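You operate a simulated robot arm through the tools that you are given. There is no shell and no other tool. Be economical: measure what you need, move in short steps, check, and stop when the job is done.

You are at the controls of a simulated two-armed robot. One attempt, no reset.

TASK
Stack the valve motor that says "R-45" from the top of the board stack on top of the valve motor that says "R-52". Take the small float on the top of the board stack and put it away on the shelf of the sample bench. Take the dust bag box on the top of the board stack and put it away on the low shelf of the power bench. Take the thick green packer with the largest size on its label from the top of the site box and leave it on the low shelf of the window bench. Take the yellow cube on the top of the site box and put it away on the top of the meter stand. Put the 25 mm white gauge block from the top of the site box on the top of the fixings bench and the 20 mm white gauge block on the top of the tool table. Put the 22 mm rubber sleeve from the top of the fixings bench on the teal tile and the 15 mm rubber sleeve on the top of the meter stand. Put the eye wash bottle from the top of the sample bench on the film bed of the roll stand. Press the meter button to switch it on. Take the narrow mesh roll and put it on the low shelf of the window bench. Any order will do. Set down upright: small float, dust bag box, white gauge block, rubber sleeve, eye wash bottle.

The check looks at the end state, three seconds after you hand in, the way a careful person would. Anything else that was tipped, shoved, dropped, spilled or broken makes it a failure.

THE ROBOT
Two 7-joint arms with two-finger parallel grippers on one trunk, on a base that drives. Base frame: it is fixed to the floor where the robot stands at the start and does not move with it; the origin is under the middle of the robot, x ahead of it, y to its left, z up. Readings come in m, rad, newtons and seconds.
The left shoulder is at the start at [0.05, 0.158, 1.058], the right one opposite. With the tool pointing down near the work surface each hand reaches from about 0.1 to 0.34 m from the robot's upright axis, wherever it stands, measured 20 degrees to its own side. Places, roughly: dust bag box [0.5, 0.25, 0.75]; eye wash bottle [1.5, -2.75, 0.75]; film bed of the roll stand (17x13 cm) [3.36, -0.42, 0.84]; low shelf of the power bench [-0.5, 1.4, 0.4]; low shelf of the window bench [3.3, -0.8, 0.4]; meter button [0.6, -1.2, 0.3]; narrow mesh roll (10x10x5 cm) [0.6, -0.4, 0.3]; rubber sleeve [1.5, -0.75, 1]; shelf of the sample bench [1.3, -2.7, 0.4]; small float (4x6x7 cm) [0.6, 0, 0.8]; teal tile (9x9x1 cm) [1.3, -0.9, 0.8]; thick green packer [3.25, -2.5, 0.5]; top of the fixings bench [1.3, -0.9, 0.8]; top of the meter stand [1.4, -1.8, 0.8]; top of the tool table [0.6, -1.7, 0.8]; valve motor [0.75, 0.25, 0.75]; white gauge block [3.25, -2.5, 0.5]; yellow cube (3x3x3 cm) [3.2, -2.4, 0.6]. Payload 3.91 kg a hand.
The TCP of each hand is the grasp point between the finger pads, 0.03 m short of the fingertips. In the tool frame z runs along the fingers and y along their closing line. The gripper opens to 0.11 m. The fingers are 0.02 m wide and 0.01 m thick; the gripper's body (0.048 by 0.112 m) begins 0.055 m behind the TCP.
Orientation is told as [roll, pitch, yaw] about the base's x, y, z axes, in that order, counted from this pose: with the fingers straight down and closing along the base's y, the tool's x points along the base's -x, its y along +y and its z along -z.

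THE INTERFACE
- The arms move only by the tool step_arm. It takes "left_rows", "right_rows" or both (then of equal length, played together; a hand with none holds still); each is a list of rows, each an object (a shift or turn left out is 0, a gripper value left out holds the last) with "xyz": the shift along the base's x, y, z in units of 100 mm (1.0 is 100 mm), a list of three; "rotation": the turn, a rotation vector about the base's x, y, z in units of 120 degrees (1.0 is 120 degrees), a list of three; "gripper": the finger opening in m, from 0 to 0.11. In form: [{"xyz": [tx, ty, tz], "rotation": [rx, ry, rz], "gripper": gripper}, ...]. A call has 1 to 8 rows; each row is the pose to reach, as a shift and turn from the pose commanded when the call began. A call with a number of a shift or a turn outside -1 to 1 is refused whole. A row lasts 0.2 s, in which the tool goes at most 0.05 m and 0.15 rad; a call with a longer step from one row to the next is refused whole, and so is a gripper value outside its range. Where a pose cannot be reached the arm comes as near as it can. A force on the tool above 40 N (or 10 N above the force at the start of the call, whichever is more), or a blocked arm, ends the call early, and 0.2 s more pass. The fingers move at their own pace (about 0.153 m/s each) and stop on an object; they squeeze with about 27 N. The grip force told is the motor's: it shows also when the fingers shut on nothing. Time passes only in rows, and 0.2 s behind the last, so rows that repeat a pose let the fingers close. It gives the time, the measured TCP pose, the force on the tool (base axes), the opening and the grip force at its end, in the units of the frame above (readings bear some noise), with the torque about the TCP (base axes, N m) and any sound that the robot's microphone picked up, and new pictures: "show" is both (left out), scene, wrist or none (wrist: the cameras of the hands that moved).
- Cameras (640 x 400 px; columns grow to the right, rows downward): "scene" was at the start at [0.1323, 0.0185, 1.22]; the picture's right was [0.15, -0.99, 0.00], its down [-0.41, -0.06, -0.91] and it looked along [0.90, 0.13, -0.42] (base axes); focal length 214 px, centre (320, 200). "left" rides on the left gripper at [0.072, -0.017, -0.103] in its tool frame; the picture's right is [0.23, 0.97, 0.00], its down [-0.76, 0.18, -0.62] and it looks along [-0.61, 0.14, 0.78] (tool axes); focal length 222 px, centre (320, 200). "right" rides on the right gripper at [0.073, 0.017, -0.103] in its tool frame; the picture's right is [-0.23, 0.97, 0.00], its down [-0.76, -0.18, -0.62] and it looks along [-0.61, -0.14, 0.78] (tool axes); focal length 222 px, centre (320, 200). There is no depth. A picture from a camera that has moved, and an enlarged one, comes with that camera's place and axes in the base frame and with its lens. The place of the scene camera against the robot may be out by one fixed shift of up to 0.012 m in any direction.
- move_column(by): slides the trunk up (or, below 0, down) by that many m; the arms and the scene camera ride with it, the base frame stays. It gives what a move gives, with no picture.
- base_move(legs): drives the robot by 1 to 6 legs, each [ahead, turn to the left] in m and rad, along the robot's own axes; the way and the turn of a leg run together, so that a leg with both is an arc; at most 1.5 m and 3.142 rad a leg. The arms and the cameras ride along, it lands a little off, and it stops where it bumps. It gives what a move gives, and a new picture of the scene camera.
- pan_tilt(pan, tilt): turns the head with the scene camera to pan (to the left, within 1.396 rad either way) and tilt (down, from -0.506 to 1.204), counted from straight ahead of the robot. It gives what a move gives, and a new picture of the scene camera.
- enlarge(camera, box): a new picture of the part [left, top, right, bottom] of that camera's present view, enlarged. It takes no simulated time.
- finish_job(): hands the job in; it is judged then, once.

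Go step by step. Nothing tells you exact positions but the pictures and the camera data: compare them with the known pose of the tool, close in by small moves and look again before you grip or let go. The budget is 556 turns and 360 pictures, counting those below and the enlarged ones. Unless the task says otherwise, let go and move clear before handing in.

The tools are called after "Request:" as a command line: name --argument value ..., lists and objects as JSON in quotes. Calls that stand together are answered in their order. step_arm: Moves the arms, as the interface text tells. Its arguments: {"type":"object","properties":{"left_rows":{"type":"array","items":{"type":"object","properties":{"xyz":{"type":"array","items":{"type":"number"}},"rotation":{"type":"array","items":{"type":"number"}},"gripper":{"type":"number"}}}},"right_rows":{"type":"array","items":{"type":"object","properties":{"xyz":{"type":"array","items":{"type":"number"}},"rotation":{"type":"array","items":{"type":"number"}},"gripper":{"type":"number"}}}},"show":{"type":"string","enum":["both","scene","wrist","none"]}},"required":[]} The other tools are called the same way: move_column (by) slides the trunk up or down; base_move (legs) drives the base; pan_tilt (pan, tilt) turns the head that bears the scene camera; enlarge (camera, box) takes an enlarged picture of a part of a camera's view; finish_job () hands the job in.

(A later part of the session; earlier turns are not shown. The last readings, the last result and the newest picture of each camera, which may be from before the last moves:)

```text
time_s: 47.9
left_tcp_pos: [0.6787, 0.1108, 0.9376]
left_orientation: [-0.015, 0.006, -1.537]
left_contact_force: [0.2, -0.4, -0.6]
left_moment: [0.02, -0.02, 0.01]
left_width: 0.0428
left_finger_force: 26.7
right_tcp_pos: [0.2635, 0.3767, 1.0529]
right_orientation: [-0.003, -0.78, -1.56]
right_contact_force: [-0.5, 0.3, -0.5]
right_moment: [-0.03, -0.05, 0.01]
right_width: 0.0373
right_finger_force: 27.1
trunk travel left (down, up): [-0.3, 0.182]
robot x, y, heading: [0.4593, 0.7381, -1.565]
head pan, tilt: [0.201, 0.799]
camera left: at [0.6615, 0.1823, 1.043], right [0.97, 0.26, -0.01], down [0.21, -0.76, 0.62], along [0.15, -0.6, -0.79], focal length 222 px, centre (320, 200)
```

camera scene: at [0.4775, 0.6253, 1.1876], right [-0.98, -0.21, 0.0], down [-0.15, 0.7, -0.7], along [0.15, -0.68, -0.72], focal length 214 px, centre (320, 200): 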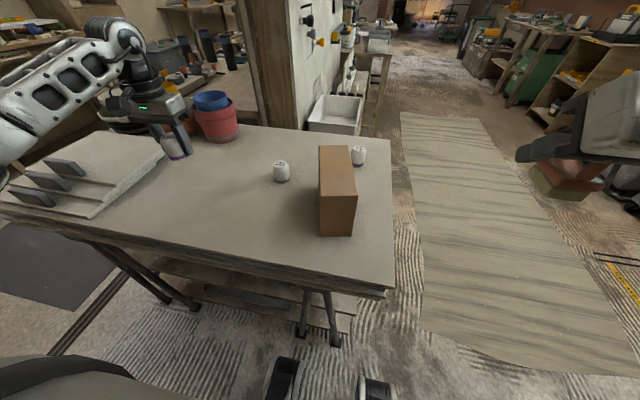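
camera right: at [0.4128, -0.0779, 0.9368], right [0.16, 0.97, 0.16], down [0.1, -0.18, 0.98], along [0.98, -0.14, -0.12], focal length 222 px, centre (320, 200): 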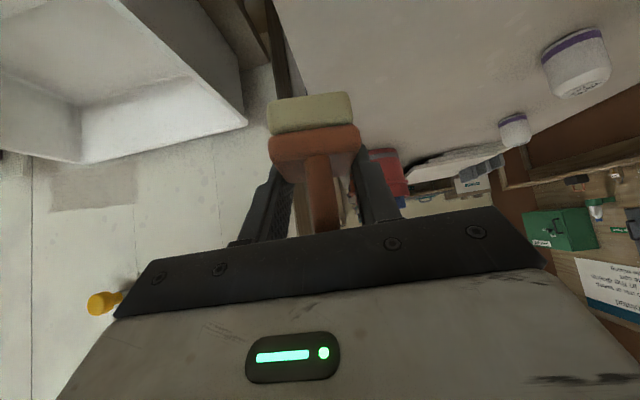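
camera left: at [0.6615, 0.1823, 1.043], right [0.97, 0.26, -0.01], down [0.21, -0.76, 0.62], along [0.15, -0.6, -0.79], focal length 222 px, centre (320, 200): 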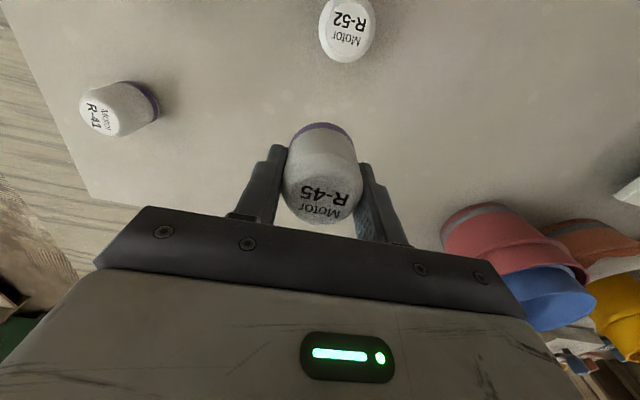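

R-52 is at about (0.680, 0.185), seen almost straight down. Moving R-45 over it and lowering partway.

Request:
step_arm --left_rows '[{"xyz": [0.01, 0.4, 0.1]}, {"xyz": [0.01, 0.71, 0.0]}, {"xyz": [0.01, 0.71, -0.25]}, {"xyz": [0.01, 0.71, -0.4]}, {"xyz": [0.01, 0.71, -0.4]}]' --show "wrist"

Request:
enlarge --camera "scene" --box '[220, 120, 340, 200]'

```text
time_s: 49.1
left_tcp_pos: [0.6815, 0.1814, 0.8987]
left_orientation: [-0.014, 0.002, -1.538]
left_contact_force: [-0.5, -0.2, -0.9]
left_moment: [0.02, 0.03, -0.02]
left_width: 0.043
left_finger_force: 26.6
right_tcp_pos: [0.2621, 0.3764, 1.0508]
right_orientation: [-0.005, -0.78, -1.561]
right_contact_force: [0.6, 0.6, -1.0]
right_moment: [-0.02, -0.01, 0.02]
right_width: 0.0371
right_finger_force: 27.2
trunk travel left (down, up): [-0.3, 0.182]
robot x, y, heading: [0.4591, 0.7366, -1.557]
head pan, tilt: [0.201, 0.799]
camera left: at [0.6631, 0.2536, 1.0029], right [0.97, 0.26, -0.01], down [0.21, -0.76, 0.62], along [0.15, -0.6, -0.79], focal length 222 px, centre (320, 200)
```

left: 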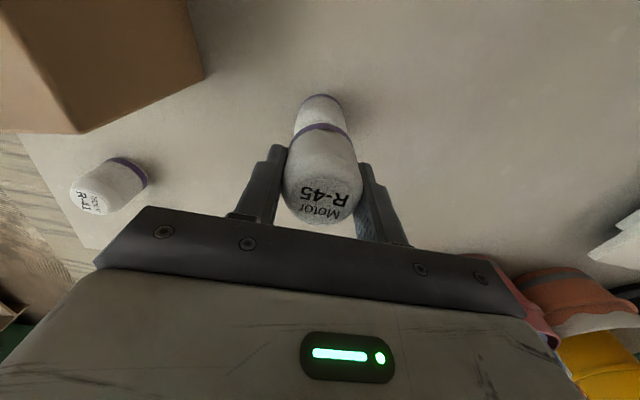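

```text
5.00 times, centred on (280, 160) of scene
camera zoom: at [0.4775, 0.6253, 1.1876], right [-0.98, -0.21, 0.0], down [-0.15, 0.7, -0.7], along [0.15, -0.68, -0.72], focal length 1072 px, centre (520, 400)
```

zoom: 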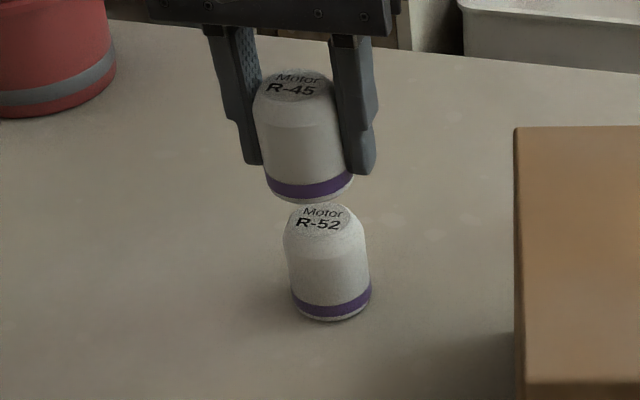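

Alignment checks out; gap is ~2.3 cm. Lowering gently in small steps.

Request:
step_arm --left_rows '[{"xyz": [0, 0, -0.1]}, {"xyz": [0, 0, -0.15]}, {"xyz": [0, 0, -0.18]}, {"xyz": [0, 0, -0.18]}]' --show "none"

Request:
enlarge --camera "scene" --box '[250, 130, 310, 190]'

```text
time_s: 50.1
left_tcp_pos: [0.6801, 0.182, 0.8794]
left_orientation: [-0.014, 0.006, -1.538]
left_contact_force: [-0.6, 0.2, -0.3]
left_moment: [0.01, 0.0, -0.02]
left_width: 0.0429
left_finger_force: 27.1
right_tcp_pos: [0.2632, 0.3772, 1.0532]
right_orientation: [-0.004, -0.779, -1.56]
right_contact_force: [-0.6, 0.9, -1.4]
right_moment: [-0.02, 0.01, 0.0]
right_width: 0.0371
right_finger_force: 27.1
trunk travel left (down, up): [-0.3, 0.182]
robot x, y, heading: [0.4591, 0.7399, -1.564]
head pan, tilt: [0.201, 0.799]
```

```text
6.67 times, centred on (280, 160) of scene
camera zoom: at [0.4776, 0.6252, 1.1876], right [-0.98, -0.21, 0.0], down [-0.15, 0.7, -0.7], along [0.15, -0.68, -0.72], focal length 1430 px, centre (587, 467)
```

zoom: 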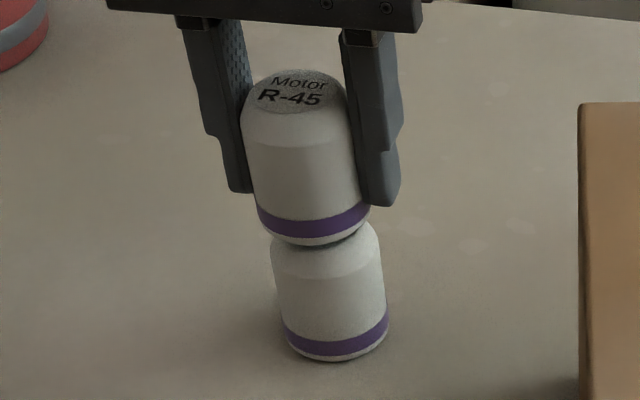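

Request:
step_arm --left_rows '[{"xyz": [-0.02, 0, -0.03]}, {"xyz": [-0.02, 0, -0.05]}, {"xyz": [-0.02, 0, -0.07]}, {"xyz": [-0.02, 0, -0.07]}]' --show "none"

Request:
enlarge --camera "scene" --box '[250, 130, 310, 190]'

```text
time_s: 51.1
left_tcp_pos: [0.6782, 0.182, 0.8738]
left_orientation: [-0.012, 0.002, -1.538]
left_contact_force: [2.7, -0.6, 6.5]
left_moment: [-0.03, -0.23, -0.04]
left_width: 0.0429
left_finger_force: 27.0
right_tcp_pos: [0.2629, 0.3771, 1.0521]
right_orientation: [-0.005, -0.783, -1.56]
right_contact_force: [0.3, -0.5, -0.1]
right_moment: [0.02, 0.01, -0.03]
right_width: 0.0371
right_finger_force: 27.0
trunk travel left (down, up): [-0.3, 0.182]
robot x, y, heading: [0.4599, 0.7353, -1.565]
head pan, tilt: [0.201, 0.799]
```

```text
6.67 times, centred on (280, 160) of scene
camera zoom: at [0.4775, 0.6257, 1.1878], right [-0.98, -0.21, 0.0], down [-0.15, 0.7, -0.7], along [0.15, -0.68, -0.72], focal length 1430 px, centre (587, 467)
```

zoom: 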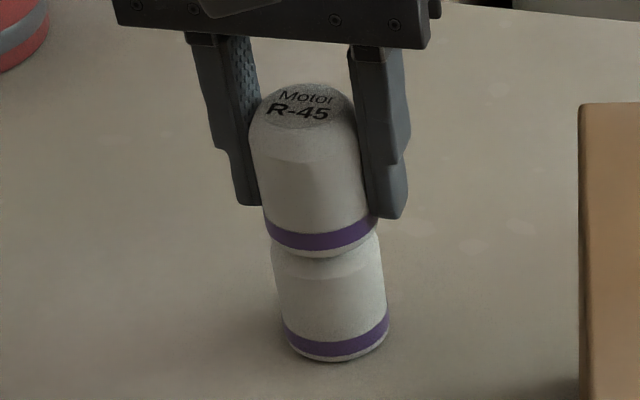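

Light contact, seated. Release and look.

Request:
step_arm --left_rows '[{"xyz": [0, 0, 0], "gripper": 0.05}, {"xyz": [0, 0, 0], "gripper": 0.07}, {"xyz": [0, 0, 0], "gripper": 0.09}]' --show "none"

Request:
enlarge --camera "scene" --box '[250, 130, 310, 190]'

```text
time_s: 51.9
left_tcp_pos: [0.6773, 0.182, 0.8727]
left_orientation: [-0.013, 0.004, -1.537]
left_contact_force: [-0.1, -0.1, 0.4]
left_moment: [0.0, 0.01, -0.01]
left_width: 0.0901
left_finger_force: 0.0
right_tcp_pos: [0.2628, 0.3765, 1.0521]
right_orientation: [-0.003, -0.779, -1.561]
right_contact_force: [-0.2, -0.3, -0.1]
right_moment: [0.02, -0.01, -0.02]
right_width: 0.037
right_finger_force: 27.1
trunk travel left (down, up): [-0.3, 0.182]
robot x, y, heading: [0.4573, 0.7403, -1.561]
head pan, tilt: [0.201, 0.799]
```

```text
6.67 times, centred on (280, 160) of scene
camera zoom: at [0.4775, 0.6253, 1.1876], right [-0.98, -0.21, 0.0], down [-0.15, 0.7, -0.7], along [0.15, -0.68, -0.72], focal length 1430 px, centre (587, 467)
```

zoom: 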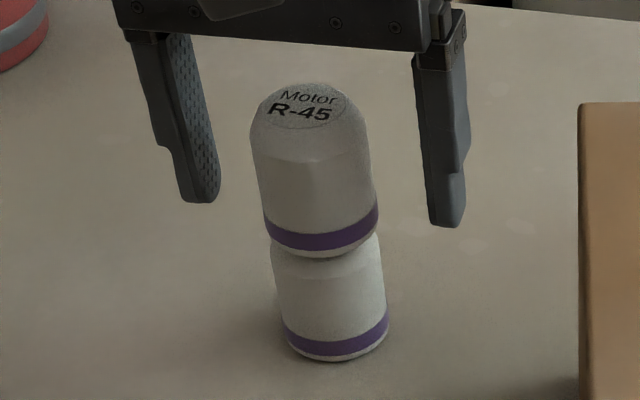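

Stack stands on its own. Raising the hand and moving over the dust box for a downward look.

Request:
step_arm --left_rows '[{"xyz": [0, 0, 0.4]}, {"xyz": [0, 0, 0.9]}, {"xyz": [-0.2, 0.0, 1.0]}, {"xyz": [-0.6, 0.0, 1.0]}, {"xyz": [-1.0, 0.1, 1.0]}]' --show "none"

Request:
step_arm --left_rows '[{"xyz": [-0.2, 0.1, 0.4], "gripper": 0.11}, {"xyz": [-0.2, 0.1, 0.7]}, {"xyz": [-0.2, 0.1, 0.7]}]'

```text
time_s: 53.1
left_tcp_pos: [0.577, 0.1913, 0.9735]
left_orientation: [-0.015, 0.006, -1.538]
left_contact_force: [0.0, 0.0, -0.1]
left_moment: [0.02, 0.01, -0.01]
left_width: 0.0901
left_finger_force: 0.0
right_tcp_pos: [0.2624, 0.3765, 1.0507]
right_orientation: [-0.003, -0.78, -1.562]
right_contact_force: [-0.3, -0.7, -0.2]
right_moment: [-0.03, -0.01, 0.02]
right_width: 0.037
right_finger_force: 27.1
trunk travel left (down, up): [-0.3, 0.182]
robot x, y, heading: [0.4583, 0.738, -1.562]
head pan, tilt: [0.201, 0.799]
```

```text
time_s: 53.9
left_tcp_pos: [0.5573, 0.2012, 1.0431]
left_orientation: [-0.013, 0.006, -1.539]
left_contact_force: [0.2, -0.9, -0.7]
left_moment: [-0.01, -0.01, -0.04]
left_width: 0.11
left_finger_force: 0.1
right_tcp_pos: [0.2629, 0.377, 1.0516]
right_orientation: [-0.004, -0.78, -1.561]
right_contact_force: [0.5, 0.3, -0.5]
right_moment: [0.01, -0.02, 0.04]
right_width: 0.0371
right_finger_force: 26.7
trunk travel left (down, up): [-0.3, 0.182]
robot x, y, heading: [0.4573, 0.7398, -1.562]
head pan, tilt: [0.201, 0.799]
camera scene: at [0.4776, 0.6253, 1.1876], right [-0.98, -0.21, 0.0], down [-0.15, 0.7, -0.7], along [0.15, -0.68, -0.72], focal length 214 px, centre (320, 200)
camera left: at [0.5394, 0.274, 1.1481], right [0.97, 0.26, -0.01], down [0.21, -0.76, 0.62], along [0.15, -0.6, -0.79], focal length 222 px, centre (320, 200)
```

scene: 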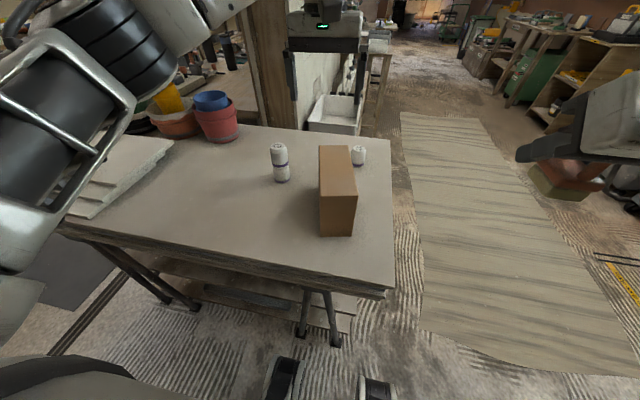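
left: 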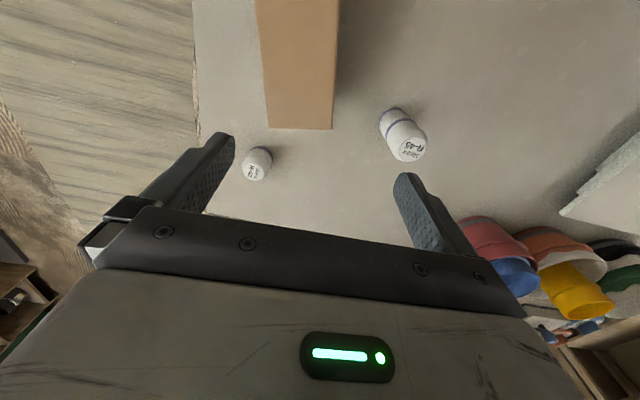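

Box top centre-line is yawed about 13°, top at z≈0.89, its near end centre at about (0.50, 0.345). I'll yaw and tilt the left hand to grasp it from its +y end.

Request:
step_arm --left_rows '[{"xyz": [-0.15, 0.35, 0], "rotation": [0, 0, 0.045]}, {"xyz": [-0.35, 0.75, 0], "rotation": [0, 0, 0.093]}, {"xyz": [-0.35, 1.0, 0], "rotation": [0, 0, 0.093]}]' --show "none"

Request:
step_arm --left_rows '[{"xyz": [-0.1, 0.2, -0.1], "rotation": [-0.061, -0.014, 0]}, {"xyz": [-0.2, 0.4, -0.3], "rotation": [-0.122, -0.028, 0]}, {"xyz": [-0.3, 0.7, -0.4], "rotation": [-0.183, -0.042, 0]}, {"xyz": [-0.3, 0.9, -0.6], "rotation": [-0.244, -0.0563, 0]}, {"xyz": [-0.3, 1.0, -0.7], "rotation": [-0.304, -0.0704, 0]}, {"xyz": [-0.3, 1.0, -0.8], "rotation": [-0.365, -0.0845, 0]}, {"xyz": [-0.3, 1.0, -0.8], "rotation": [-0.365, -0.0845, 0]}]'

```text
time_s: 54.7
left_tcp_pos: [0.5241, 0.3022, 1.0426]
left_orientation: [-0.016, 0.006, -1.341]
left_contact_force: [0.9, 0.3, -0.9]
left_moment: [0.04, -0.01, 0.02]
left_width: 0.1098
left_finger_force: 0.0
right_tcp_pos: [0.2623, 0.3764, 1.0522]
right_orientation: [-0.003, -0.781, -1.56]
right_contact_force: [-0.6, 0.7, -0.4]
right_moment: [-0.02, -0.01, -0.02]
right_width: 0.0375
right_finger_force: 26.6
trunk travel left (down, up): [-0.3, 0.182]
robot x, y, heading: [0.4578, 0.7421, -1.561]
head pan, tilt: [0.201, 0.799]
```

```text
time_s: 56.3
left_tcp_pos: [0.4913, 0.4029, 0.9621]
left_orientation: [-0.015, -0.781, -1.34]
left_contact_force: [-0.4, -0.1, -0.1]
left_moment: [-0.01, 0.02, 0.0]
left_width: 0.1099
left_finger_force: 0.0
right_tcp_pos: [0.2631, 0.378, 1.0516]
right_orientation: [-0.004, -0.781, -1.559]
right_contact_force: [-0.7, 0.4, 0.3]
right_moment: [-0.02, 0.02, 0.0]
right_width: 0.0373
right_finger_force: 26.9
trunk travel left (down, up): [-0.3, 0.182]
robot x, y, heading: [0.4603, 0.7392, -1.557]
head pan, tilt: [0.201, 0.799]
camera scene: at [0.4775, 0.6253, 1.1876], right [-0.98, -0.21, 0.0], down [-0.15, 0.7, -0.7], along [0.15, -0.68, -0.72], focal length 214 px, centre (320, 200)
camera left: at [0.4502, 0.5204, 0.9865], right [0.91, 0.37, -0.17], down [0.21, -0.06, 0.98], along [0.35, -0.93, -0.13], focal length 222 px, centre (320, 200)
```

scene: 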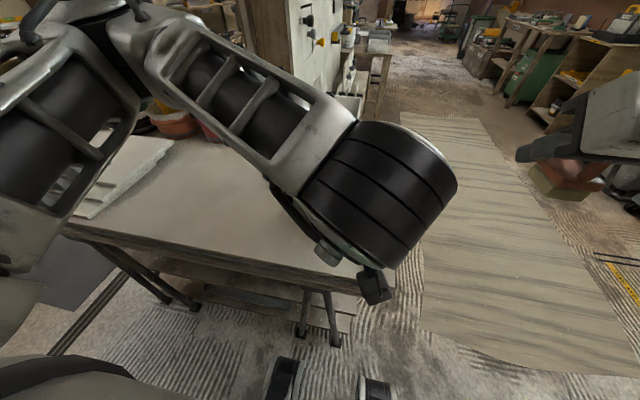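
left: 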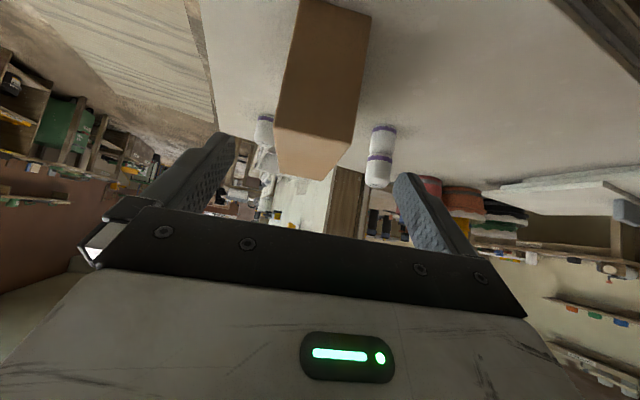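

Box end centre ≈(0.506, 0.326), top ≈0.90. Approaching along the tilted axis.

Request:
step_arm --left_rows '[{"xyz": [0.07, -0.33, -0.28]}, {"xyz": [0.14, -0.66, -0.55]}, {"xyz": [0.2, -0.95, -0.8]}, {"xyz": [0.2, -0.95, -0.8]}]' --show "wrist"

```text
time_s: 57.3
left_tcp_pos: [0.5151, 0.3074, 0.8828]
left_orientation: [-0.014, -0.779, -1.343]
left_contact_force: [0.4, 1.2, 0.3]
left_moment: [-0.01, 0.01, 0.01]
left_width: 0.11
left_finger_force: 0.0
right_tcp_pos: [0.262, 0.3765, 1.0532]
right_orientation: [-0.003, -0.781, -1.559]
right_contact_force: [0.0, 0.7, -0.6]
right_moment: [0.0, -0.02, -0.02]
right_width: 0.0372
right_finger_force: 27.3
trunk travel left (down, up): [-0.3, 0.182]
robot x, y, heading: [0.4567, 0.738, -1.559]
head pan, tilt: [0.201, 0.799]
camera left: at [0.4714, 0.4255, 0.9062], right [0.91, 0.37, -0.17], down [0.21, -0.06, 0.98], along [0.35, -0.93, -0.13], focal length 222 px, centre (320, 200)
```

left: 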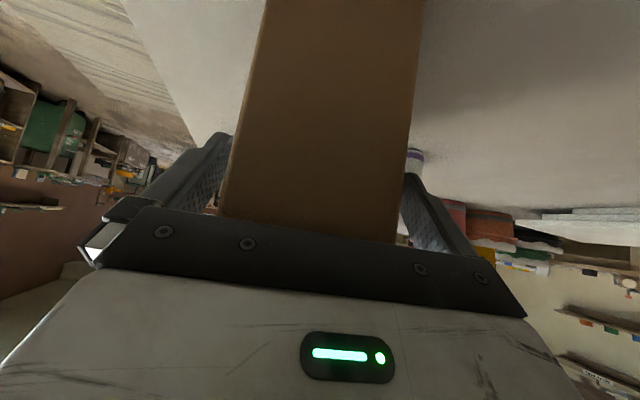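

Request:
step_arm --left_rows '[{"xyz": [0.02, -0.1, -0.1]}, {"xyz": [0.02, -0.1, -0.1], "gripper": 0.09}, {"xyz": [0.02, -0.1, -0.1], "gripper": 0.06}, {"xyz": [0.02, -0.1, -0.1], "gripper": 0.04}, {"xyz": [0.02, -0.1, -0.1], "gripper": 0.04}]' --show "wrist"

```text
time_s: 58.5
left_tcp_pos: [0.5148, 0.2973, 0.8753]
left_orientation: [-0.022, -0.789, -1.339]
left_contact_force: [-3.0, 5.0, 30.5]
left_moment: [-0.26, -0.21, -0.52]
left_width: 0.0703
left_finger_force: 27.6
right_tcp_pos: [0.263, 0.3782, 1.0541]
right_orientation: [-0.001, -0.783, -1.563]
right_contact_force: [-0.7, 0.1, -0.7]
right_moment: [-0.01, -0.01, -0.03]
right_width: 0.0371
right_finger_force: 26.8
trunk travel left (down, up): [-0.3, 0.182]
robot x, y, heading: [0.4592, 0.7421, -1.56]
head pan, tilt: [0.201, 0.799]
camera left: at [0.4714, 0.416, 0.8993], right [0.91, 0.36, -0.18], down [0.21, -0.05, 0.98], along [0.35, -0.93, -0.12], focal length 222 px, centre (320, 200)
```

left: 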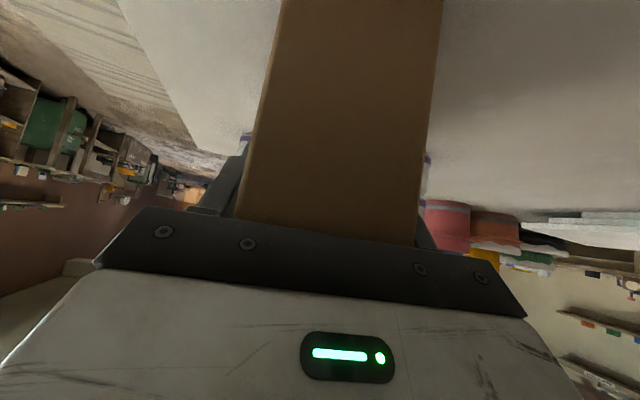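

Gripped at 70 mm. Lift and check the load.

Request:
step_arm --left_rows '[{"xyz": [0, 0, 0.15]}, {"xyz": [0, 0, 0.4]}, {"xyz": [0, 0, 0.7]}, {"xyz": [0, 0, 1.0]}, {"xyz": [0, 0, 1.0]}]'

```text
time_s: 59.7
left_tcp_pos: [0.5151, 0.297, 0.9727]
left_orientation: [-0.015, -0.779, -1.343]
left_contact_force: [0.3, -0.9, -4.3]
left_moment: [0.13, 0.02, 0.0]
left_width: 0.0701
left_finger_force: 27.0
right_tcp_pos: [0.2628, 0.3767, 1.0532]
right_orientation: [-0.003, -0.78, -1.559]
right_contact_force: [-0.7, -0.3, 0.1]
right_moment: [-0.01, 0.01, -0.02]
right_width: 0.0371
right_finger_force: 27.3
trunk travel left (down, up): [-0.3, 0.182]
robot x, y, heading: [0.4563, 0.7371, -1.56]
head pan, tilt: [0.201, 0.799]
camera scene: at [0.4776, 0.6251, 1.1875], right [-0.98, -0.21, 0.0], down [-0.15, 0.7, -0.7], along [0.15, -0.68, -0.72], focal length 214 px, centre (320, 200)
camera left: at [0.4721, 0.4149, 0.997], right [0.91, 0.37, -0.17], down [0.21, -0.06, 0.98], along [0.35, -0.93, -0.13], focal length 222 px, centre (320, 200)
```

scene: 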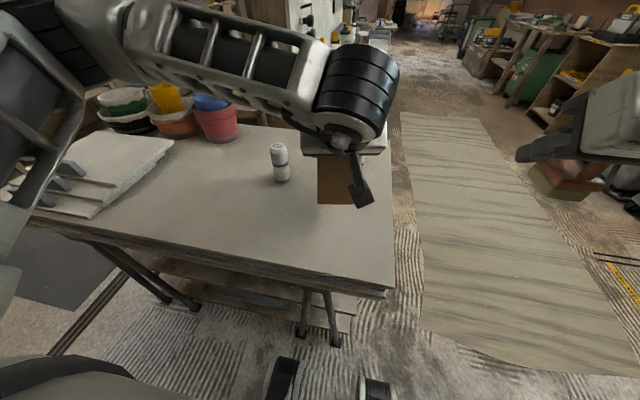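
left: 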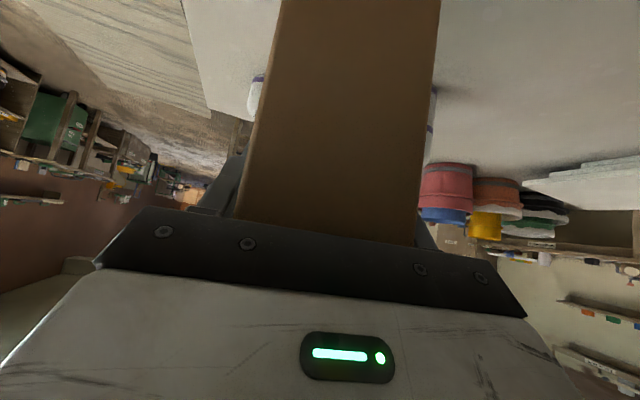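

The box is light. I'll pull both hands in and drive to the power bench, facing +y.

Request:
step_arm --left_rows '[{"xyz": [-0.0, 0.4, 0.1]}, {"xyz": [-0.0, 0.8, 0.2]}, {"xyz": [-0.0, 1.0, 0.2]}, {"xyz": [-0.0, 1.0, 0.2]}]' --show "none"

Request:
base_move --legs '[[0, -1.57], [0.8, 0]]'

```text
time_s: 60.7
left_tcp_pos: [0.5144, 0.3977, 0.9919]
left_orientation: [-0.014, -0.78, -1.343]
left_contact_force: [-0.4, 0.2, -4.3]
left_moment: [0.14, 0.0, 0.0]
left_width: 0.0702
left_finger_force: 26.9
right_tcp_pos: [0.2637, 0.3766, 1.0514]
right_orientation: [-0.003, -0.781, -1.56]
right_contact_force: [-0.1, 0.6, -0.3]
right_moment: [0.0, 0.0, -0.01]
right_width: 0.0371
right_finger_force: 26.5
trunk travel left (down, up): [-0.3, 0.182]
robot x, y, heading: [0.4587, 0.7383, -1.557]
head pan, tilt: [0.201, 0.799]
```

```text
time_s: 68.8
left_tcp_pos: [-0.6758, 0.671, 0.9926]
left_orientation: [-0.014, -0.777, -2.912]
left_contact_force: [0.3, 0.1, -3.5]
left_moment: [0.05, -0.16, -0.01]
left_width: 0.0701
left_finger_force: 27.1
right_tcp_pos: [-0.698, 0.9229, 1.0529]
right_orientation: [-0.004, -0.78, -3.13]
right_contact_force: [-0.5, 0.2, -0.7]
right_moment: [0.0, 0.04, 0.01]
right_width: 0.0372
right_finger_force: 27.4
trunk travel left (down, up): [-0.3, 0.182]
robot x, y, heading: [-0.3366, 0.7306, -3.128]
head pan, tilt: [0.201, 0.799]
camera scene: at [-0.452, 0.7146, 1.1875], right [-0.21, 0.98, 0.0], down [0.7, 0.15, -0.7], along [-0.68, -0.15, -0.72], focal length 214 px, centre (320, 200)
```

scene: 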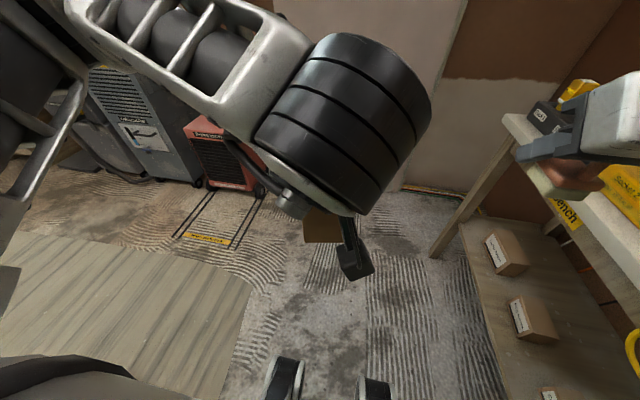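

Request:
pan_tilt --pan -1.2 --tilt 0.8

```text
time_s: 70.3
left_tcp_pos: [-0.6757, 0.6709, 0.9919]
left_orientation: [-0.015, -0.781, -2.912]
left_contact_force: [0.3, -0.7, -4.2]
left_moment: [0.04, -0.18, -0.01]
left_width: 0.07
left_finger_force: 26.3
right_tcp_pos: [-0.6962, 0.9226, 1.0525]
right_orientation: [-0.003, -0.78, -3.129]
right_contact_force: [-0.1, 0.2, -0.1]
right_moment: [-0.01, 0.02, -0.01]
right_width: 0.037
right_finger_force: 27.3
trunk travel left (down, up): [-0.3, 0.182]
robot x, y, heading: [-0.3321, 0.7284, -3.13]
head pan, tilt: [-1.201, 0.799]
camera scene: at [-0.4034, 0.8066, 1.1876], right [0.93, 0.38, 0.0], down [0.27, -0.66, -0.7], along [-0.26, 0.65, -0.72], focal length 214 px, centre (320, 200)
```

scene: 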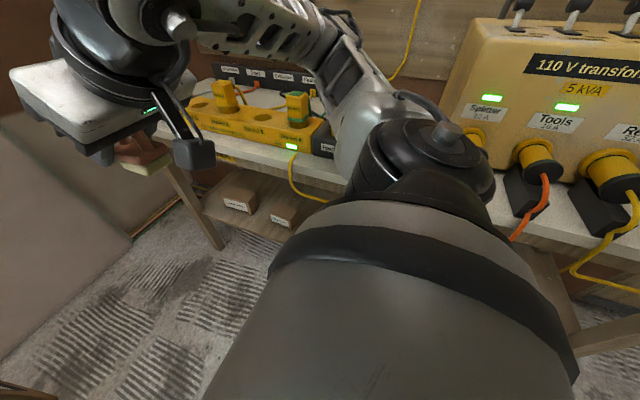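

The gap on the low shelf between about x=-0.5 and -0.15 looks free. Turning to face the bench.

Request:
base_move --legs '[[0, -1.58]]'

Request:
pan_tilt --pan 0.0 --tilt 0.9

```text
time_s: 74.5
left_tcp_pos: [-0.3889, 1.0686, 0.9922]
left_orientation: [-0.012, -0.78, 1.796]
left_contact_force: [-0.2, -0.4, -3.7]
left_moment: [-0.14, -0.01, -0.01]
left_width: 0.0704
left_finger_force: 27.2
right_tcp_pos: [-0.1367, 1.0886, 1.0519]
right_orientation: [-0.003, -0.781, 1.577]
right_contact_force: [-0.2, 0.3, -0.8]
right_moment: [0.05, 0.01, 0.02]
right_width: 0.037
right_finger_force: 27.2
trunk travel left (down, up): [-0.3, 0.182]
robot x, y, heading: [-0.338, 0.7257, 1.581]
head pan, tilt: [-1.201, 0.799]
camera scene: at [-0.2582, 0.8024, 1.1876], right [0.37, -0.93, 0.0], down [-0.67, -0.26, -0.7], along [0.65, 0.26, -0.72], focal length 214 px, centre (320, 200)
```

scene: 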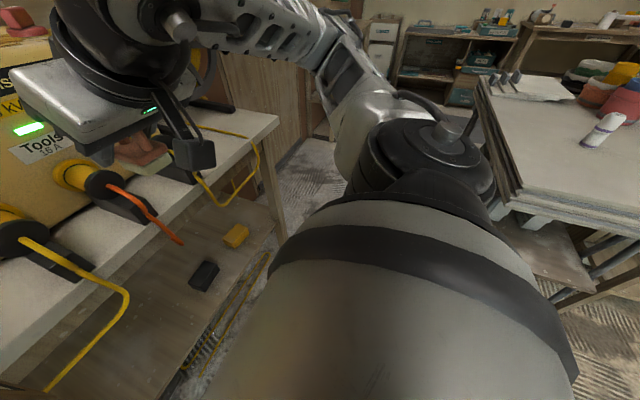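

```text
time_s: 75.9
left_tcp_pos: [-0.3879, 1.0694, 0.9941]
left_orientation: [-0.014, -0.78, 1.797]
left_contact_force: [-0.7, -0.5, -3.9]
left_moment: [-0.17, 0.0, 0.0]
left_width: 0.07
left_finger_force: 27.2
right_tcp_pos: [-0.1356, 1.0899, 1.0528]
right_orientation: [-0.002, -0.781, 1.576]
right_contact_force: [0.1, -0.4, -0.7]
right_moment: [0.0, -0.01, 0.0]
right_width: 0.0371
right_finger_force: 26.7
trunk travel left (down, up): [-0.3, 0.182]
robot x, y, heading: [-0.3343, 0.7297, 1.582]
head pan, tilt: [0.0, 0.901]
camera scene: at [-0.3337, 0.8482, 1.1797], right [1.0, 0.01, 0.0], down [0.01, -0.78, -0.62], along [0.0, 0.62, -0.78], focal length 214 px, centre (320, 200)
```

scene: 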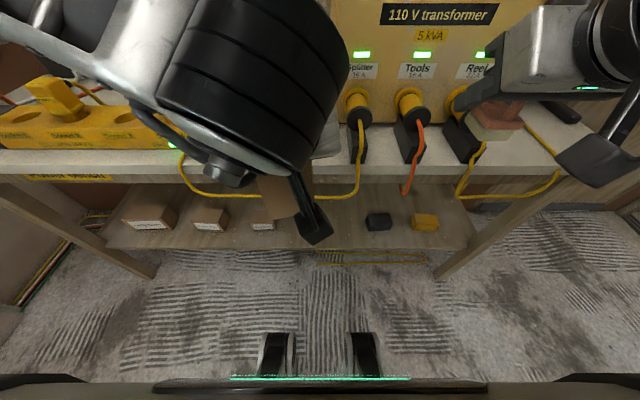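

I see the low shelf with a free gap around x≈-0.33. I'll straighten the box, then lower the trunk and look again.

Request:
step_arm --left_rows '[{"xyz": [0.15, 0, 0], "rotation": [0, 0, -0.055]}, {"xyz": [0.35, 0, 0], "rotation": [0, 0, -0.108]}, {"xyz": [0.45, -0.1, 0], "rotation": [0, 0, -0.108]}]' --show "none"

Request:
move_column --by -0.3

Request:
pan_tilt --pan 0.0 --tilt 0.6

```text
time_s: 76.7
left_tcp_pos: [-0.3432, 1.059, 0.9922]
left_orientation: [-0.014, -0.779, 1.568]
left_contact_force: [-0.8, -0.5, -3.5]
left_moment: [-0.15, -0.02, 0.01]
left_width: 0.0697
left_finger_force: 27.0
right_tcp_pos: [-0.137, 1.0891, 1.0536]
right_orientation: [-0.004, -0.78, 1.578]
right_contact_force: [0.2, 0.5, -1.3]
right_moment: [-0.02, -0.02, -0.03]
right_width: 0.037
right_finger_force: 27.1
trunk travel left (down, up): [-0.3, 0.182]
robot x, y, heading: [-0.3337, 0.727, 1.579]
head pan, tilt: [0.0, 0.901]
```

```text
time_s: 79.7
left_tcp_pos: [-0.3425, 1.0591, 0.6923]
left_orientation: [-0.015, -0.778, 1.569]
left_contact_force: [0.1, 0.0, -3.5]
left_moment: [-0.16, 0.0, -0.02]
left_width: 0.0699
left_finger_force: 27.5
right_tcp_pos: [-0.1363, 1.0894, 0.7525]
right_orientation: [-0.005, -0.779, 1.577]
right_contact_force: [0.0, -0.2, -0.9]
right_moment: [0.04, 0.01, -0.06]
right_width: 0.0372
right_finger_force: 27.2
trunk travel left (down, up): [0.0, 0.482]
robot x, y, heading: [-0.3357, 0.7258, 1.584]
head pan, tilt: [0.0, 0.901]
```

```text
time_s: 80.5
left_tcp_pos: [-0.342, 1.0587, 0.6918]
left_orientation: [-0.014, -0.777, 1.57]
left_contact_force: [-0.3, 0.5, -3.4]
left_moment: [-0.15, -0.02, 0.0]
left_width: 0.0699
left_finger_force: 27.1
right_tcp_pos: [-0.1356, 1.0887, 0.7519]
right_orientation: [-0.004, -0.78, 1.577]
right_contact_force: [-0.8, 0.5, -0.7]
right_moment: [0.03, 0.0, -0.02]
right_width: 0.0372
right_finger_force: 27.5
trunk travel left (down, up): [0.0, 0.482]
robot x, y, heading: [-0.3356, 0.7231, 1.577]
head pan, tilt: [0.0, 0.6]
camera scene: at [-0.3339, 0.8609, 0.9044], right [1.0, 0.01, 0.0], down [0.0, -0.57, -0.82], along [-0.01, 0.82, -0.57], focal length 214 px, centre (320, 200)
```

scene: 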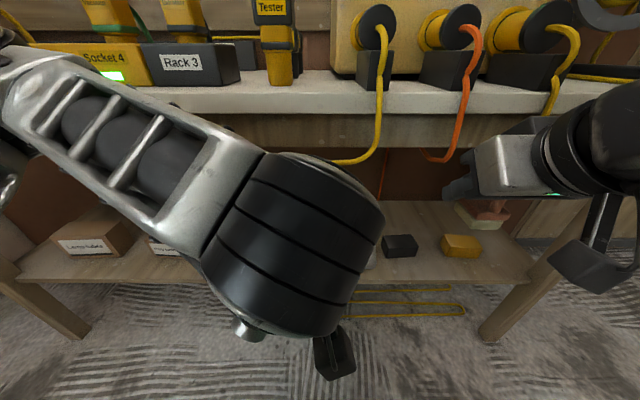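

Cables and apron stay above z≈0.72, so the insertion at TCP z≈0.55 is clear. Lowering outside the bench first, then look.

Request:
step_arm --left_rows '[{"xyz": [0, 0, -0.4]}, {"xyz": [0, 0, -0.8]}, {"xyz": [0, 0, -1.0]}]' --show "none"

Request:
step_arm --left_rows '[{"xyz": [0, 0, -0.4]}, {"xyz": [0, 0, -0.45]}]'

```text
time_s: 81.3
left_tcp_pos: [-0.3424, 1.0584, 0.5923]
left_orientation: [-0.016, -0.779, 1.572]
left_contact_force: [-0.2, 0.2, -3.3]
left_moment: [-0.17, -0.01, 0.02]
left_width: 0.0697
left_finger_force: 27.3
right_tcp_pos: [-0.1369, 1.0893, 0.7526]
right_orientation: [-0.003, -0.783, 1.58]
right_contact_force: [0.7, -0.1, 0.0]
right_moment: [-0.01, 0.01, 0.02]
right_width: 0.0369
right_finger_force: 27.1
trunk travel left (down, up): [0.0, 0.482]
robot x, y, heading: [-0.337, 0.7272, 1.579]
head pan, tilt: [0.0, 0.6]
```

```text
time_s: 81.9
left_tcp_pos: [-0.3418, 1.0596, 0.5482]
left_orientation: [-0.014, -0.779, 1.569]
left_contact_force: [-1.3, 0.2, -3.8]
left_moment: [-0.17, 0.01, -0.03]
left_width: 0.0698
left_finger_force: 27.1
right_tcp_pos: [-0.136, 1.0888, 0.7523]
right_orientation: [-0.004, -0.781, 1.577]
right_contact_force: [0.4, -0.7, -0.6]
right_moment: [-0.01, 0.0, 0.03]
right_width: 0.0372
right_finger_force: 26.9
trunk travel left (down, up): [0.0, 0.482]
robot x, y, heading: [-0.3336, 0.7295, 1.575]
head pan, tilt: [0.0, 0.6]
camera scene: at [-0.3339, 0.861, 0.9045], right [1.0, 0.01, 0.0], down [0.0, -0.57, -0.82], along [-0.01, 0.82, -0.57], focal length 214 px, centre (320, 200)
camera left: at [-0.3266, 0.935, 0.572], right [-0.97, -0.15, -0.17], down [-0.19, 0.11, 0.98], along [-0.13, 0.98, -0.13], focal length 222 px, centre (320, 200)
```

scene: 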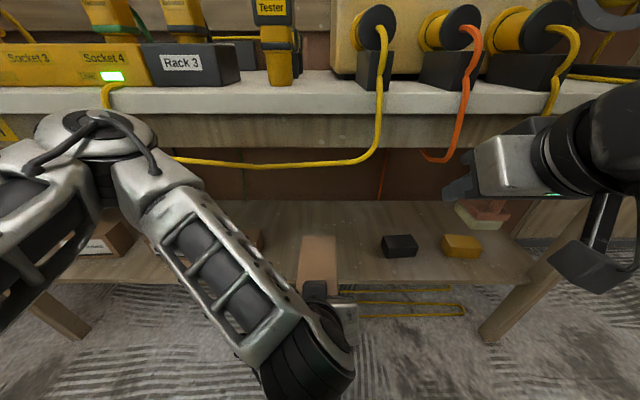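
left: 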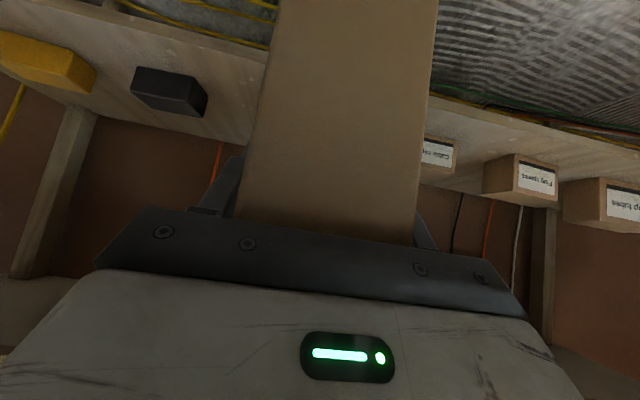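

Shelf surface comes out at z≈0.32, front edge y≈1.25, with plenty of free width. Moving the box in.

Request:
step_arm --left_rows '[{"xyz": [0, 0.4, 0]}, {"xyz": [0, 0.8, 0]}, {"xyz": [0, 1.0, 0]}]' --show "none"

Request:
step_arm --left_rows '[{"xyz": [0, 0.4, 0]}, {"xyz": [0, 0.8, -0.1]}, {"xyz": [0, 1.0, -0.3]}]' --show "none"

Request:
step_arm --left_rows '[{"xyz": [0, 0.4, -0.1]}, {"xyz": [0, 0.7, -0.2]}, {"xyz": [0, 0.7, -0.5]}, {"xyz": [0, 0.7, -0.75]}]'

```text
time_s: 82.7
left_tcp_pos: [-0.3429, 1.1602, 0.5471]
left_orientation: [-0.013, -0.78, 1.569]
left_contact_force: [0.5, 0.2, -3.3]
left_moment: [-0.15, 0.02, -0.03]
left_width: 0.07
left_finger_force: 27.4
right_tcp_pos: [-0.1368, 1.0888, 0.753]
right_orientation: [-0.003, -0.781, 1.578]
right_contact_force: [1.3, 0.4, -0.9]
right_moment: [0.01, 0.0, 0.02]
right_width: 0.0371
right_finger_force: 26.5
trunk travel left (down, up): [0.0, 0.482]
robot x, y, heading: [-0.3353, 0.7287, 1.586]
head pan, tilt: [0.0, 0.6]
```

```text
time_s: 83.5
left_tcp_pos: [-0.3424, 1.2591, 0.5167]
left_orientation: [-0.014, -0.779, 1.568]
left_contact_force: [0.6, -0.2, -3.5]
left_moment: [-0.16, -0.03, -0.01]
left_width: 0.0701
left_finger_force: 27.2
right_tcp_pos: [-0.1369, 1.0895, 0.7521]
right_orientation: [-0.004, -0.781, 1.578]
right_contact_force: [0.1, -0.2, -0.2]
right_moment: [0.03, -0.01, -0.01]
right_width: 0.037
right_finger_force: 26.4
trunk travel left (down, up): [0.0, 0.482]
robot x, y, heading: [-0.3361, 0.725, 1.579]
head pan, tilt: [0.0, 0.6]
```

```text
time_s: 84.5
left_tcp_pos: [-0.3411, 1.33, 0.447]
left_orientation: [-0.014, -0.786, 1.57]
left_contact_force: [-1.2, -2.8, 11.8]
left_moment: [-1.08, 0.65, 0.08]
left_width: 0.0694
left_finger_force: 27.7
right_tcp_pos: [-0.1364, 1.0893, 0.7529]
right_orientation: [-0.002, -0.782, 1.579]
right_contact_force: [-0.8, -0.3, -0.5]
right_moment: [0.03, 0.0, 0.0]
right_width: 0.0375
right_finger_force: 26.7
trunk travel left (down, up): [0.0, 0.482]
robot x, y, heading: [-0.3336, 0.7279, 1.579]
head pan, tilt: [0.0, 0.6]
camera scene: at [-0.3339, 0.8601, 0.9051], right [1.0, 0.01, 0.0], down [0.0, -0.56, -0.83], along [-0.01, 0.83, -0.56], focal length 214 px, centre (320, 200)
camera left: at [-0.3262, 1.2064, 0.4698], right [-0.97, -0.15, -0.17], down [-0.19, 0.1, 0.98], along [-0.13, 0.98, -0.12], focal length 222 px, centre (320, 200)
```

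scene: 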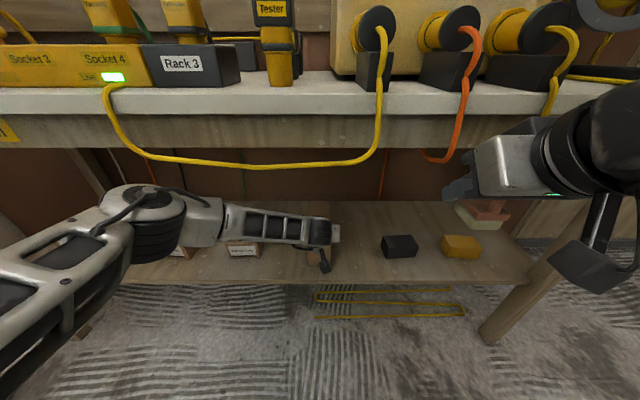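
left: 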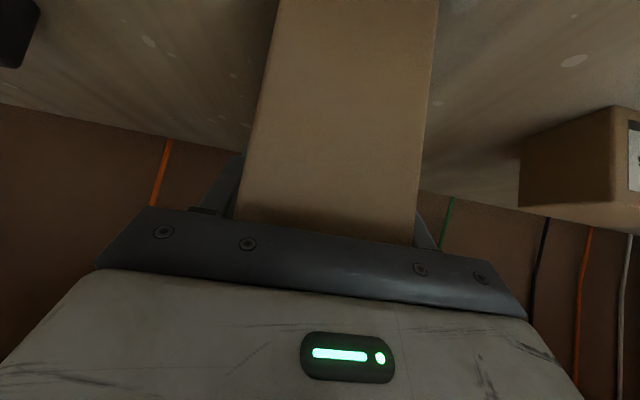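

Contact with the shelf (near corner first, at shelf z≈0.35). Press slightly, release, and back out along the tool axis.

Request:
step_arm --left_rows '[{"xyz": [0, 0, -0.02]}, {"xyz": [0, 0, -0.02], "gripper": 0.08}, {"xyz": [0, 0, -0.02], "gripper": 0.11}, {"xyz": [0, 0, -0.02], "gripper": 0.11}, {"xyz": [0, -0.2, 0.15]}, {"xyz": [0, -0.5, 0.4]}, {"xyz": [0, -0.8, 0.6]}]'

```text
time_s: 86.1
left_tcp_pos: [-0.3424, 1.2487, 0.5021]
left_orientation: [-0.015, -0.78, 1.571]
left_contact_force: [-0.8, -0.4, 0.2]
left_moment: [-0.01, -0.02, -0.04]
left_width: 0.1101
left_finger_force: 0.0
right_tcp_pos: [-0.1361, 1.089, 0.7518]
right_orientation: [-0.003, -0.78, 1.579]
right_contact_force: [0.1, -0.5, -0.8]
right_moment: [-0.01, -0.02, 0.03]
right_width: 0.0374
right_finger_force: 27.1
trunk travel left (down, up): [0.0, 0.482]
robot x, y, heading: [-0.3316, 0.7275, 1.581]
head pan, tilt: [0.0, 0.6]
camera scene: at [-0.3339, 0.8609, 0.9044], right [1.0, 0.01, 0.0], down [0.0, -0.56, -0.82], along [-0.01, 0.82, -0.57], focal length 214 px, centre (320, 200)
camera left: at [-0.3267, 1.1247, 0.5267], right [-0.97, -0.15, -0.17], down [-0.19, 0.11, 0.98], along [-0.13, 0.98, -0.13], focal length 222 px, centre (320, 200)
```

scene: 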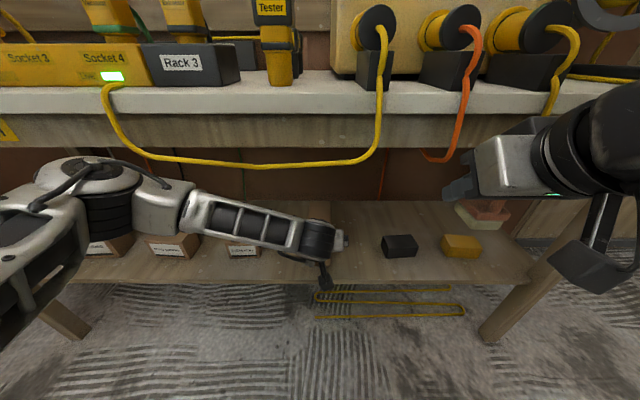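
left: 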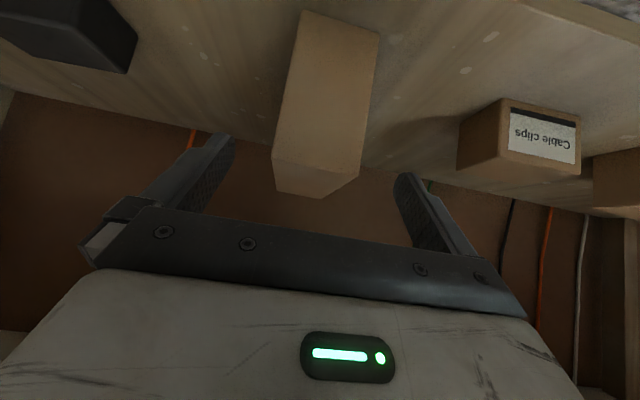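

Dust box is set down upright. Retracting, raising the trunk, and heading to the wall shelf for the mesh roll and meter button.

Request:
step_arm --left_rows '[{"xyz": [0, -0.4, 0.2]}, {"xyz": [0, -0.8, 0.4]}, {"xyz": [0, -1.0, 0.7]}, {"xyz": [0, -1.0, 1.0]}]' --show "none"

Request:
step_arm --left_rows '[{"xyz": [0, -0.4, 0.2]}, {"xyz": [0, -0.8, 0.5]}, {"xyz": [-0.2, -1.0, 0.9]}, {"xyz": [-0.6, -1.0, 1.0]}]' --show "none"

Request:
move_column --by 0.3

Request:
base_move --legs '[[0, 1.57], [0.2, 0], [0, 1.57], [1.1, 0]]'

```text
time_s: 87.1
left_tcp_pos: [-0.342, 1.149, 0.6024]
left_orientation: [-0.012, -0.78, 1.568]
left_contact_force: [-0.4, -0.7, -0.2]
left_moment: [0.01, -0.04, -0.03]
left_width: 0.1099
left_finger_force: 0.0
right_tcp_pos: [-0.1365, 1.0889, 0.7518]
right_orientation: [-0.003, -0.78, 1.578]
right_contact_force: [0.8, 0.1, -0.7]
right_moment: [0.05, 0.02, -0.01]
right_width: 0.0372
right_finger_force: 27.3
trunk travel left (down, up): [0.0, 0.482]
robot x, y, heading: [-0.3343, 0.7205, 1.579]
head pan, tilt: [0.0, 0.6]
```

```text
time_s: 88.1
left_tcp_pos: [-0.4029, 1.0485, 0.7021]
left_orientation: [-0.013, -0.78, 1.568]
left_contact_force: [0.3, -0.3, -0.4]
left_moment: [0.01, -0.01, 0.0]
left_width: 0.1102
left_finger_force: 0.1
right_tcp_pos: [-0.1363, 1.0895, 0.7516]
right_orientation: [-0.004, -0.779, 1.577]
right_contact_force: [1.4, -0.1, -0.4]
right_moment: [0.01, -0.03, 0.01]
right_width: 0.0373
right_finger_force: 27.2
trunk travel left (down, up): [0.0, 0.482]
robot x, y, heading: [-0.3368, 0.7291, 1.584]
head pan, tilt: [0.0, 0.6]
```

```text
time_s: 91.1
left_tcp_pos: [-0.4022, 1.0483, 1.001]
left_orientation: [-0.014, -0.781, 1.568]
left_contact_force: [1.2, 1.1, 0.2]
left_moment: [-0.02, -0.03, -0.02]
left_width: 0.1098
left_finger_force: 0.0
right_tcp_pos: [-0.1382, 1.0901, 1.0522]
right_orientation: [-0.004, -0.781, 1.577]
right_contact_force: [-0.2, -0.2, 0.0]
right_moment: [0.03, 0.04, -0.04]
right_width: 0.0371
right_finger_force: 26.9
trunk travel left (down, up): [-0.3, 0.182]
robot x, y, heading: [-0.3311, 0.7246, 1.577]
head pan, tilt: [0.0, 0.6]
```

```text
time_s: 105.6
left_tcp_pos: [-0.4918, -0.6933, 1.0008]
left_orientation: [-0.015, -0.78, -1.599]
left_contact_force: [-0.3, 0.3, 0.9]
left_moment: [0.0, 0.02, 0.0]
left_width: 0.11
left_finger_force: 0.2
right_tcp_pos: [-0.7584, -0.7249, 1.0525]
right_orientation: [-0.003, -0.78, -1.59]
right_contact_force: [0.8, -0.4, -0.9]
right_moment: [-0.02, 0.01, 0.01]
right_width: 0.0371
right_finger_force: 26.8
trunk travel left (down, up): [-0.3, 0.182]
robot x, y, heading: [-0.5502, -0.3717, -1.588]
head pan, tilt: [0.0, 0.6]
camera scene: at [-0.5537, -0.4923, 1.2045], right [-1.0, 0.02, 0.0], down [0.01, 0.56, -0.82], along [-0.01, -0.82, -0.57], focal length 214 px, centre (320, 200)
```

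scene: 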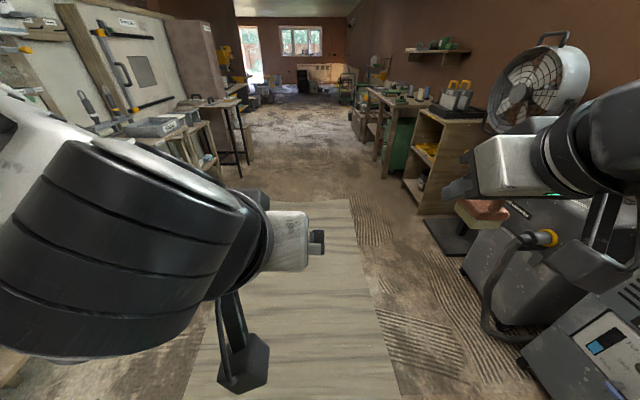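

Request:
base_move --legs '[[0.15, 0], [0, 1.588], [0.45, 0]]'

Request:
pan_tilt --pan -0.35 --tilt 0.75

```text
time_s: 113.1
left_tcp_pos: [0.2118, -0.4529, 1.0019]
left_orientation: [-0.016, -0.779, -0.007]
left_contact_force: [-0.5, 0.7, 0.8]
left_moment: [0.03, 0.0, -0.01]
left_width: 0.1101
left_finger_force: 0.0
right_tcp_pos: [0.2497, -0.7195, 1.0526]
right_orientation: [-0.004, -0.78, 0.003]
right_contact_force: [0.8, 0.4, -0.7]
right_moment: [0.02, 0.0, 0.03]
right_width: 0.0372
right_finger_force: 27.1
trunk travel left (down, up): [-0.3, 0.182]
robot x, y, heading: [-0.1145, -0.5195, 0.004]
head pan, tilt: [0.0, 0.6]
camera scene: at [0.0188, -0.5143, 1.2044], right [0.0, -1.0, 0.0], down [-0.57, 0.0, -0.82], along [0.82, 0.0, -0.57], focal length 214 px, centre (320, 200)
```

scene: 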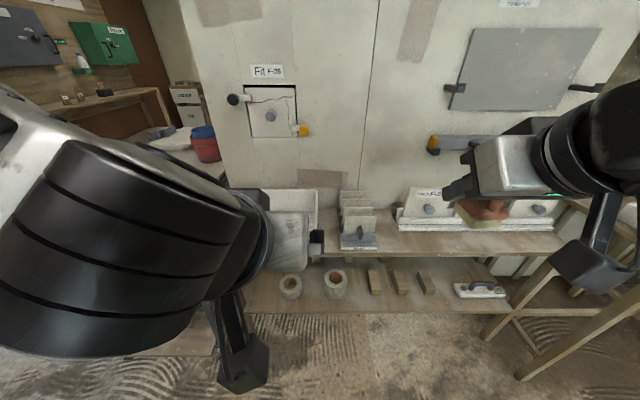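

```text
time_s: 113.9
left_tcp_pos: [0.2106, -0.4539, 1.0013]
left_orientation: [-0.015, -0.78, -0.006]
left_contact_force: [0.2, 0.0, 0.1]
left_moment: [-0.04, 0.01, 0.01]
left_width: 0.1098
left_finger_force: 0.0
right_tcp_pos: [0.2497, -0.7194, 1.0522]
right_orientation: [-0.003, -0.779, 0.002]
right_contact_force: [0.0, 0.6, -0.2]
right_moment: [0.02, 0.0, 0.0]
right_width: 0.0371
right_finger_force: 27.0
trunk travel left (down, up): [-0.3, 0.182]
robot x, y, heading: [-0.114, -0.5154, 0.001]
head pan, tilt: [-0.351, 0.75]
camera scene: at [0.0081, -0.5427, 1.1916], right [-0.34, -0.94, 0.0], down [-0.64, 0.23, -0.73], along [0.69, -0.25, -0.68], focal length 214 px, centre (320, 200)
```

scene: 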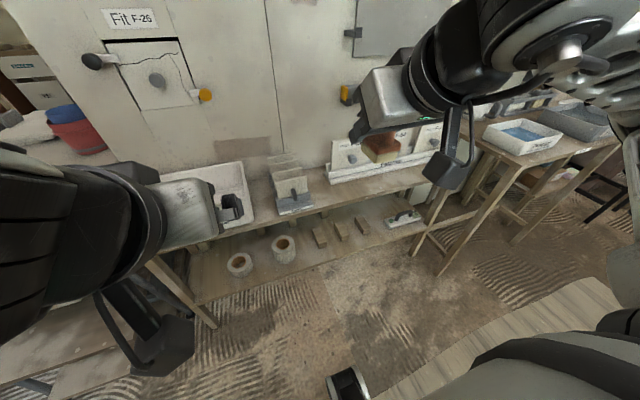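

Request:
enlarge --camera "scene" --box '[200, 190, 440, 300]'

```text
2.67 times, centred on (320, 245) of scene
camera zoom: at [0.0081, -0.5427, 1.1916], right [-0.34, -0.94, 0.0], down [-0.64, 0.23, -0.73], along [0.69, -0.25, -0.68], focal length 572 px, centre (320, 80)
```

zoom: 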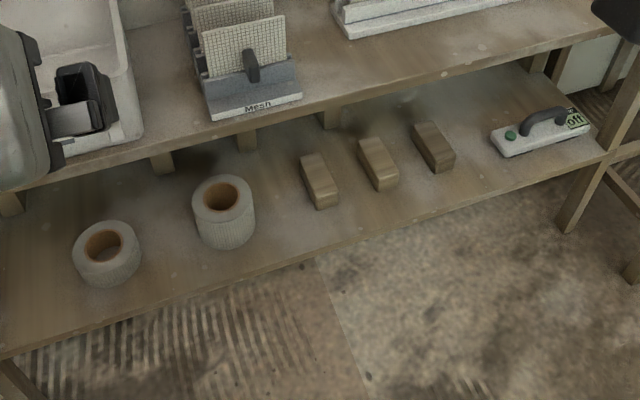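

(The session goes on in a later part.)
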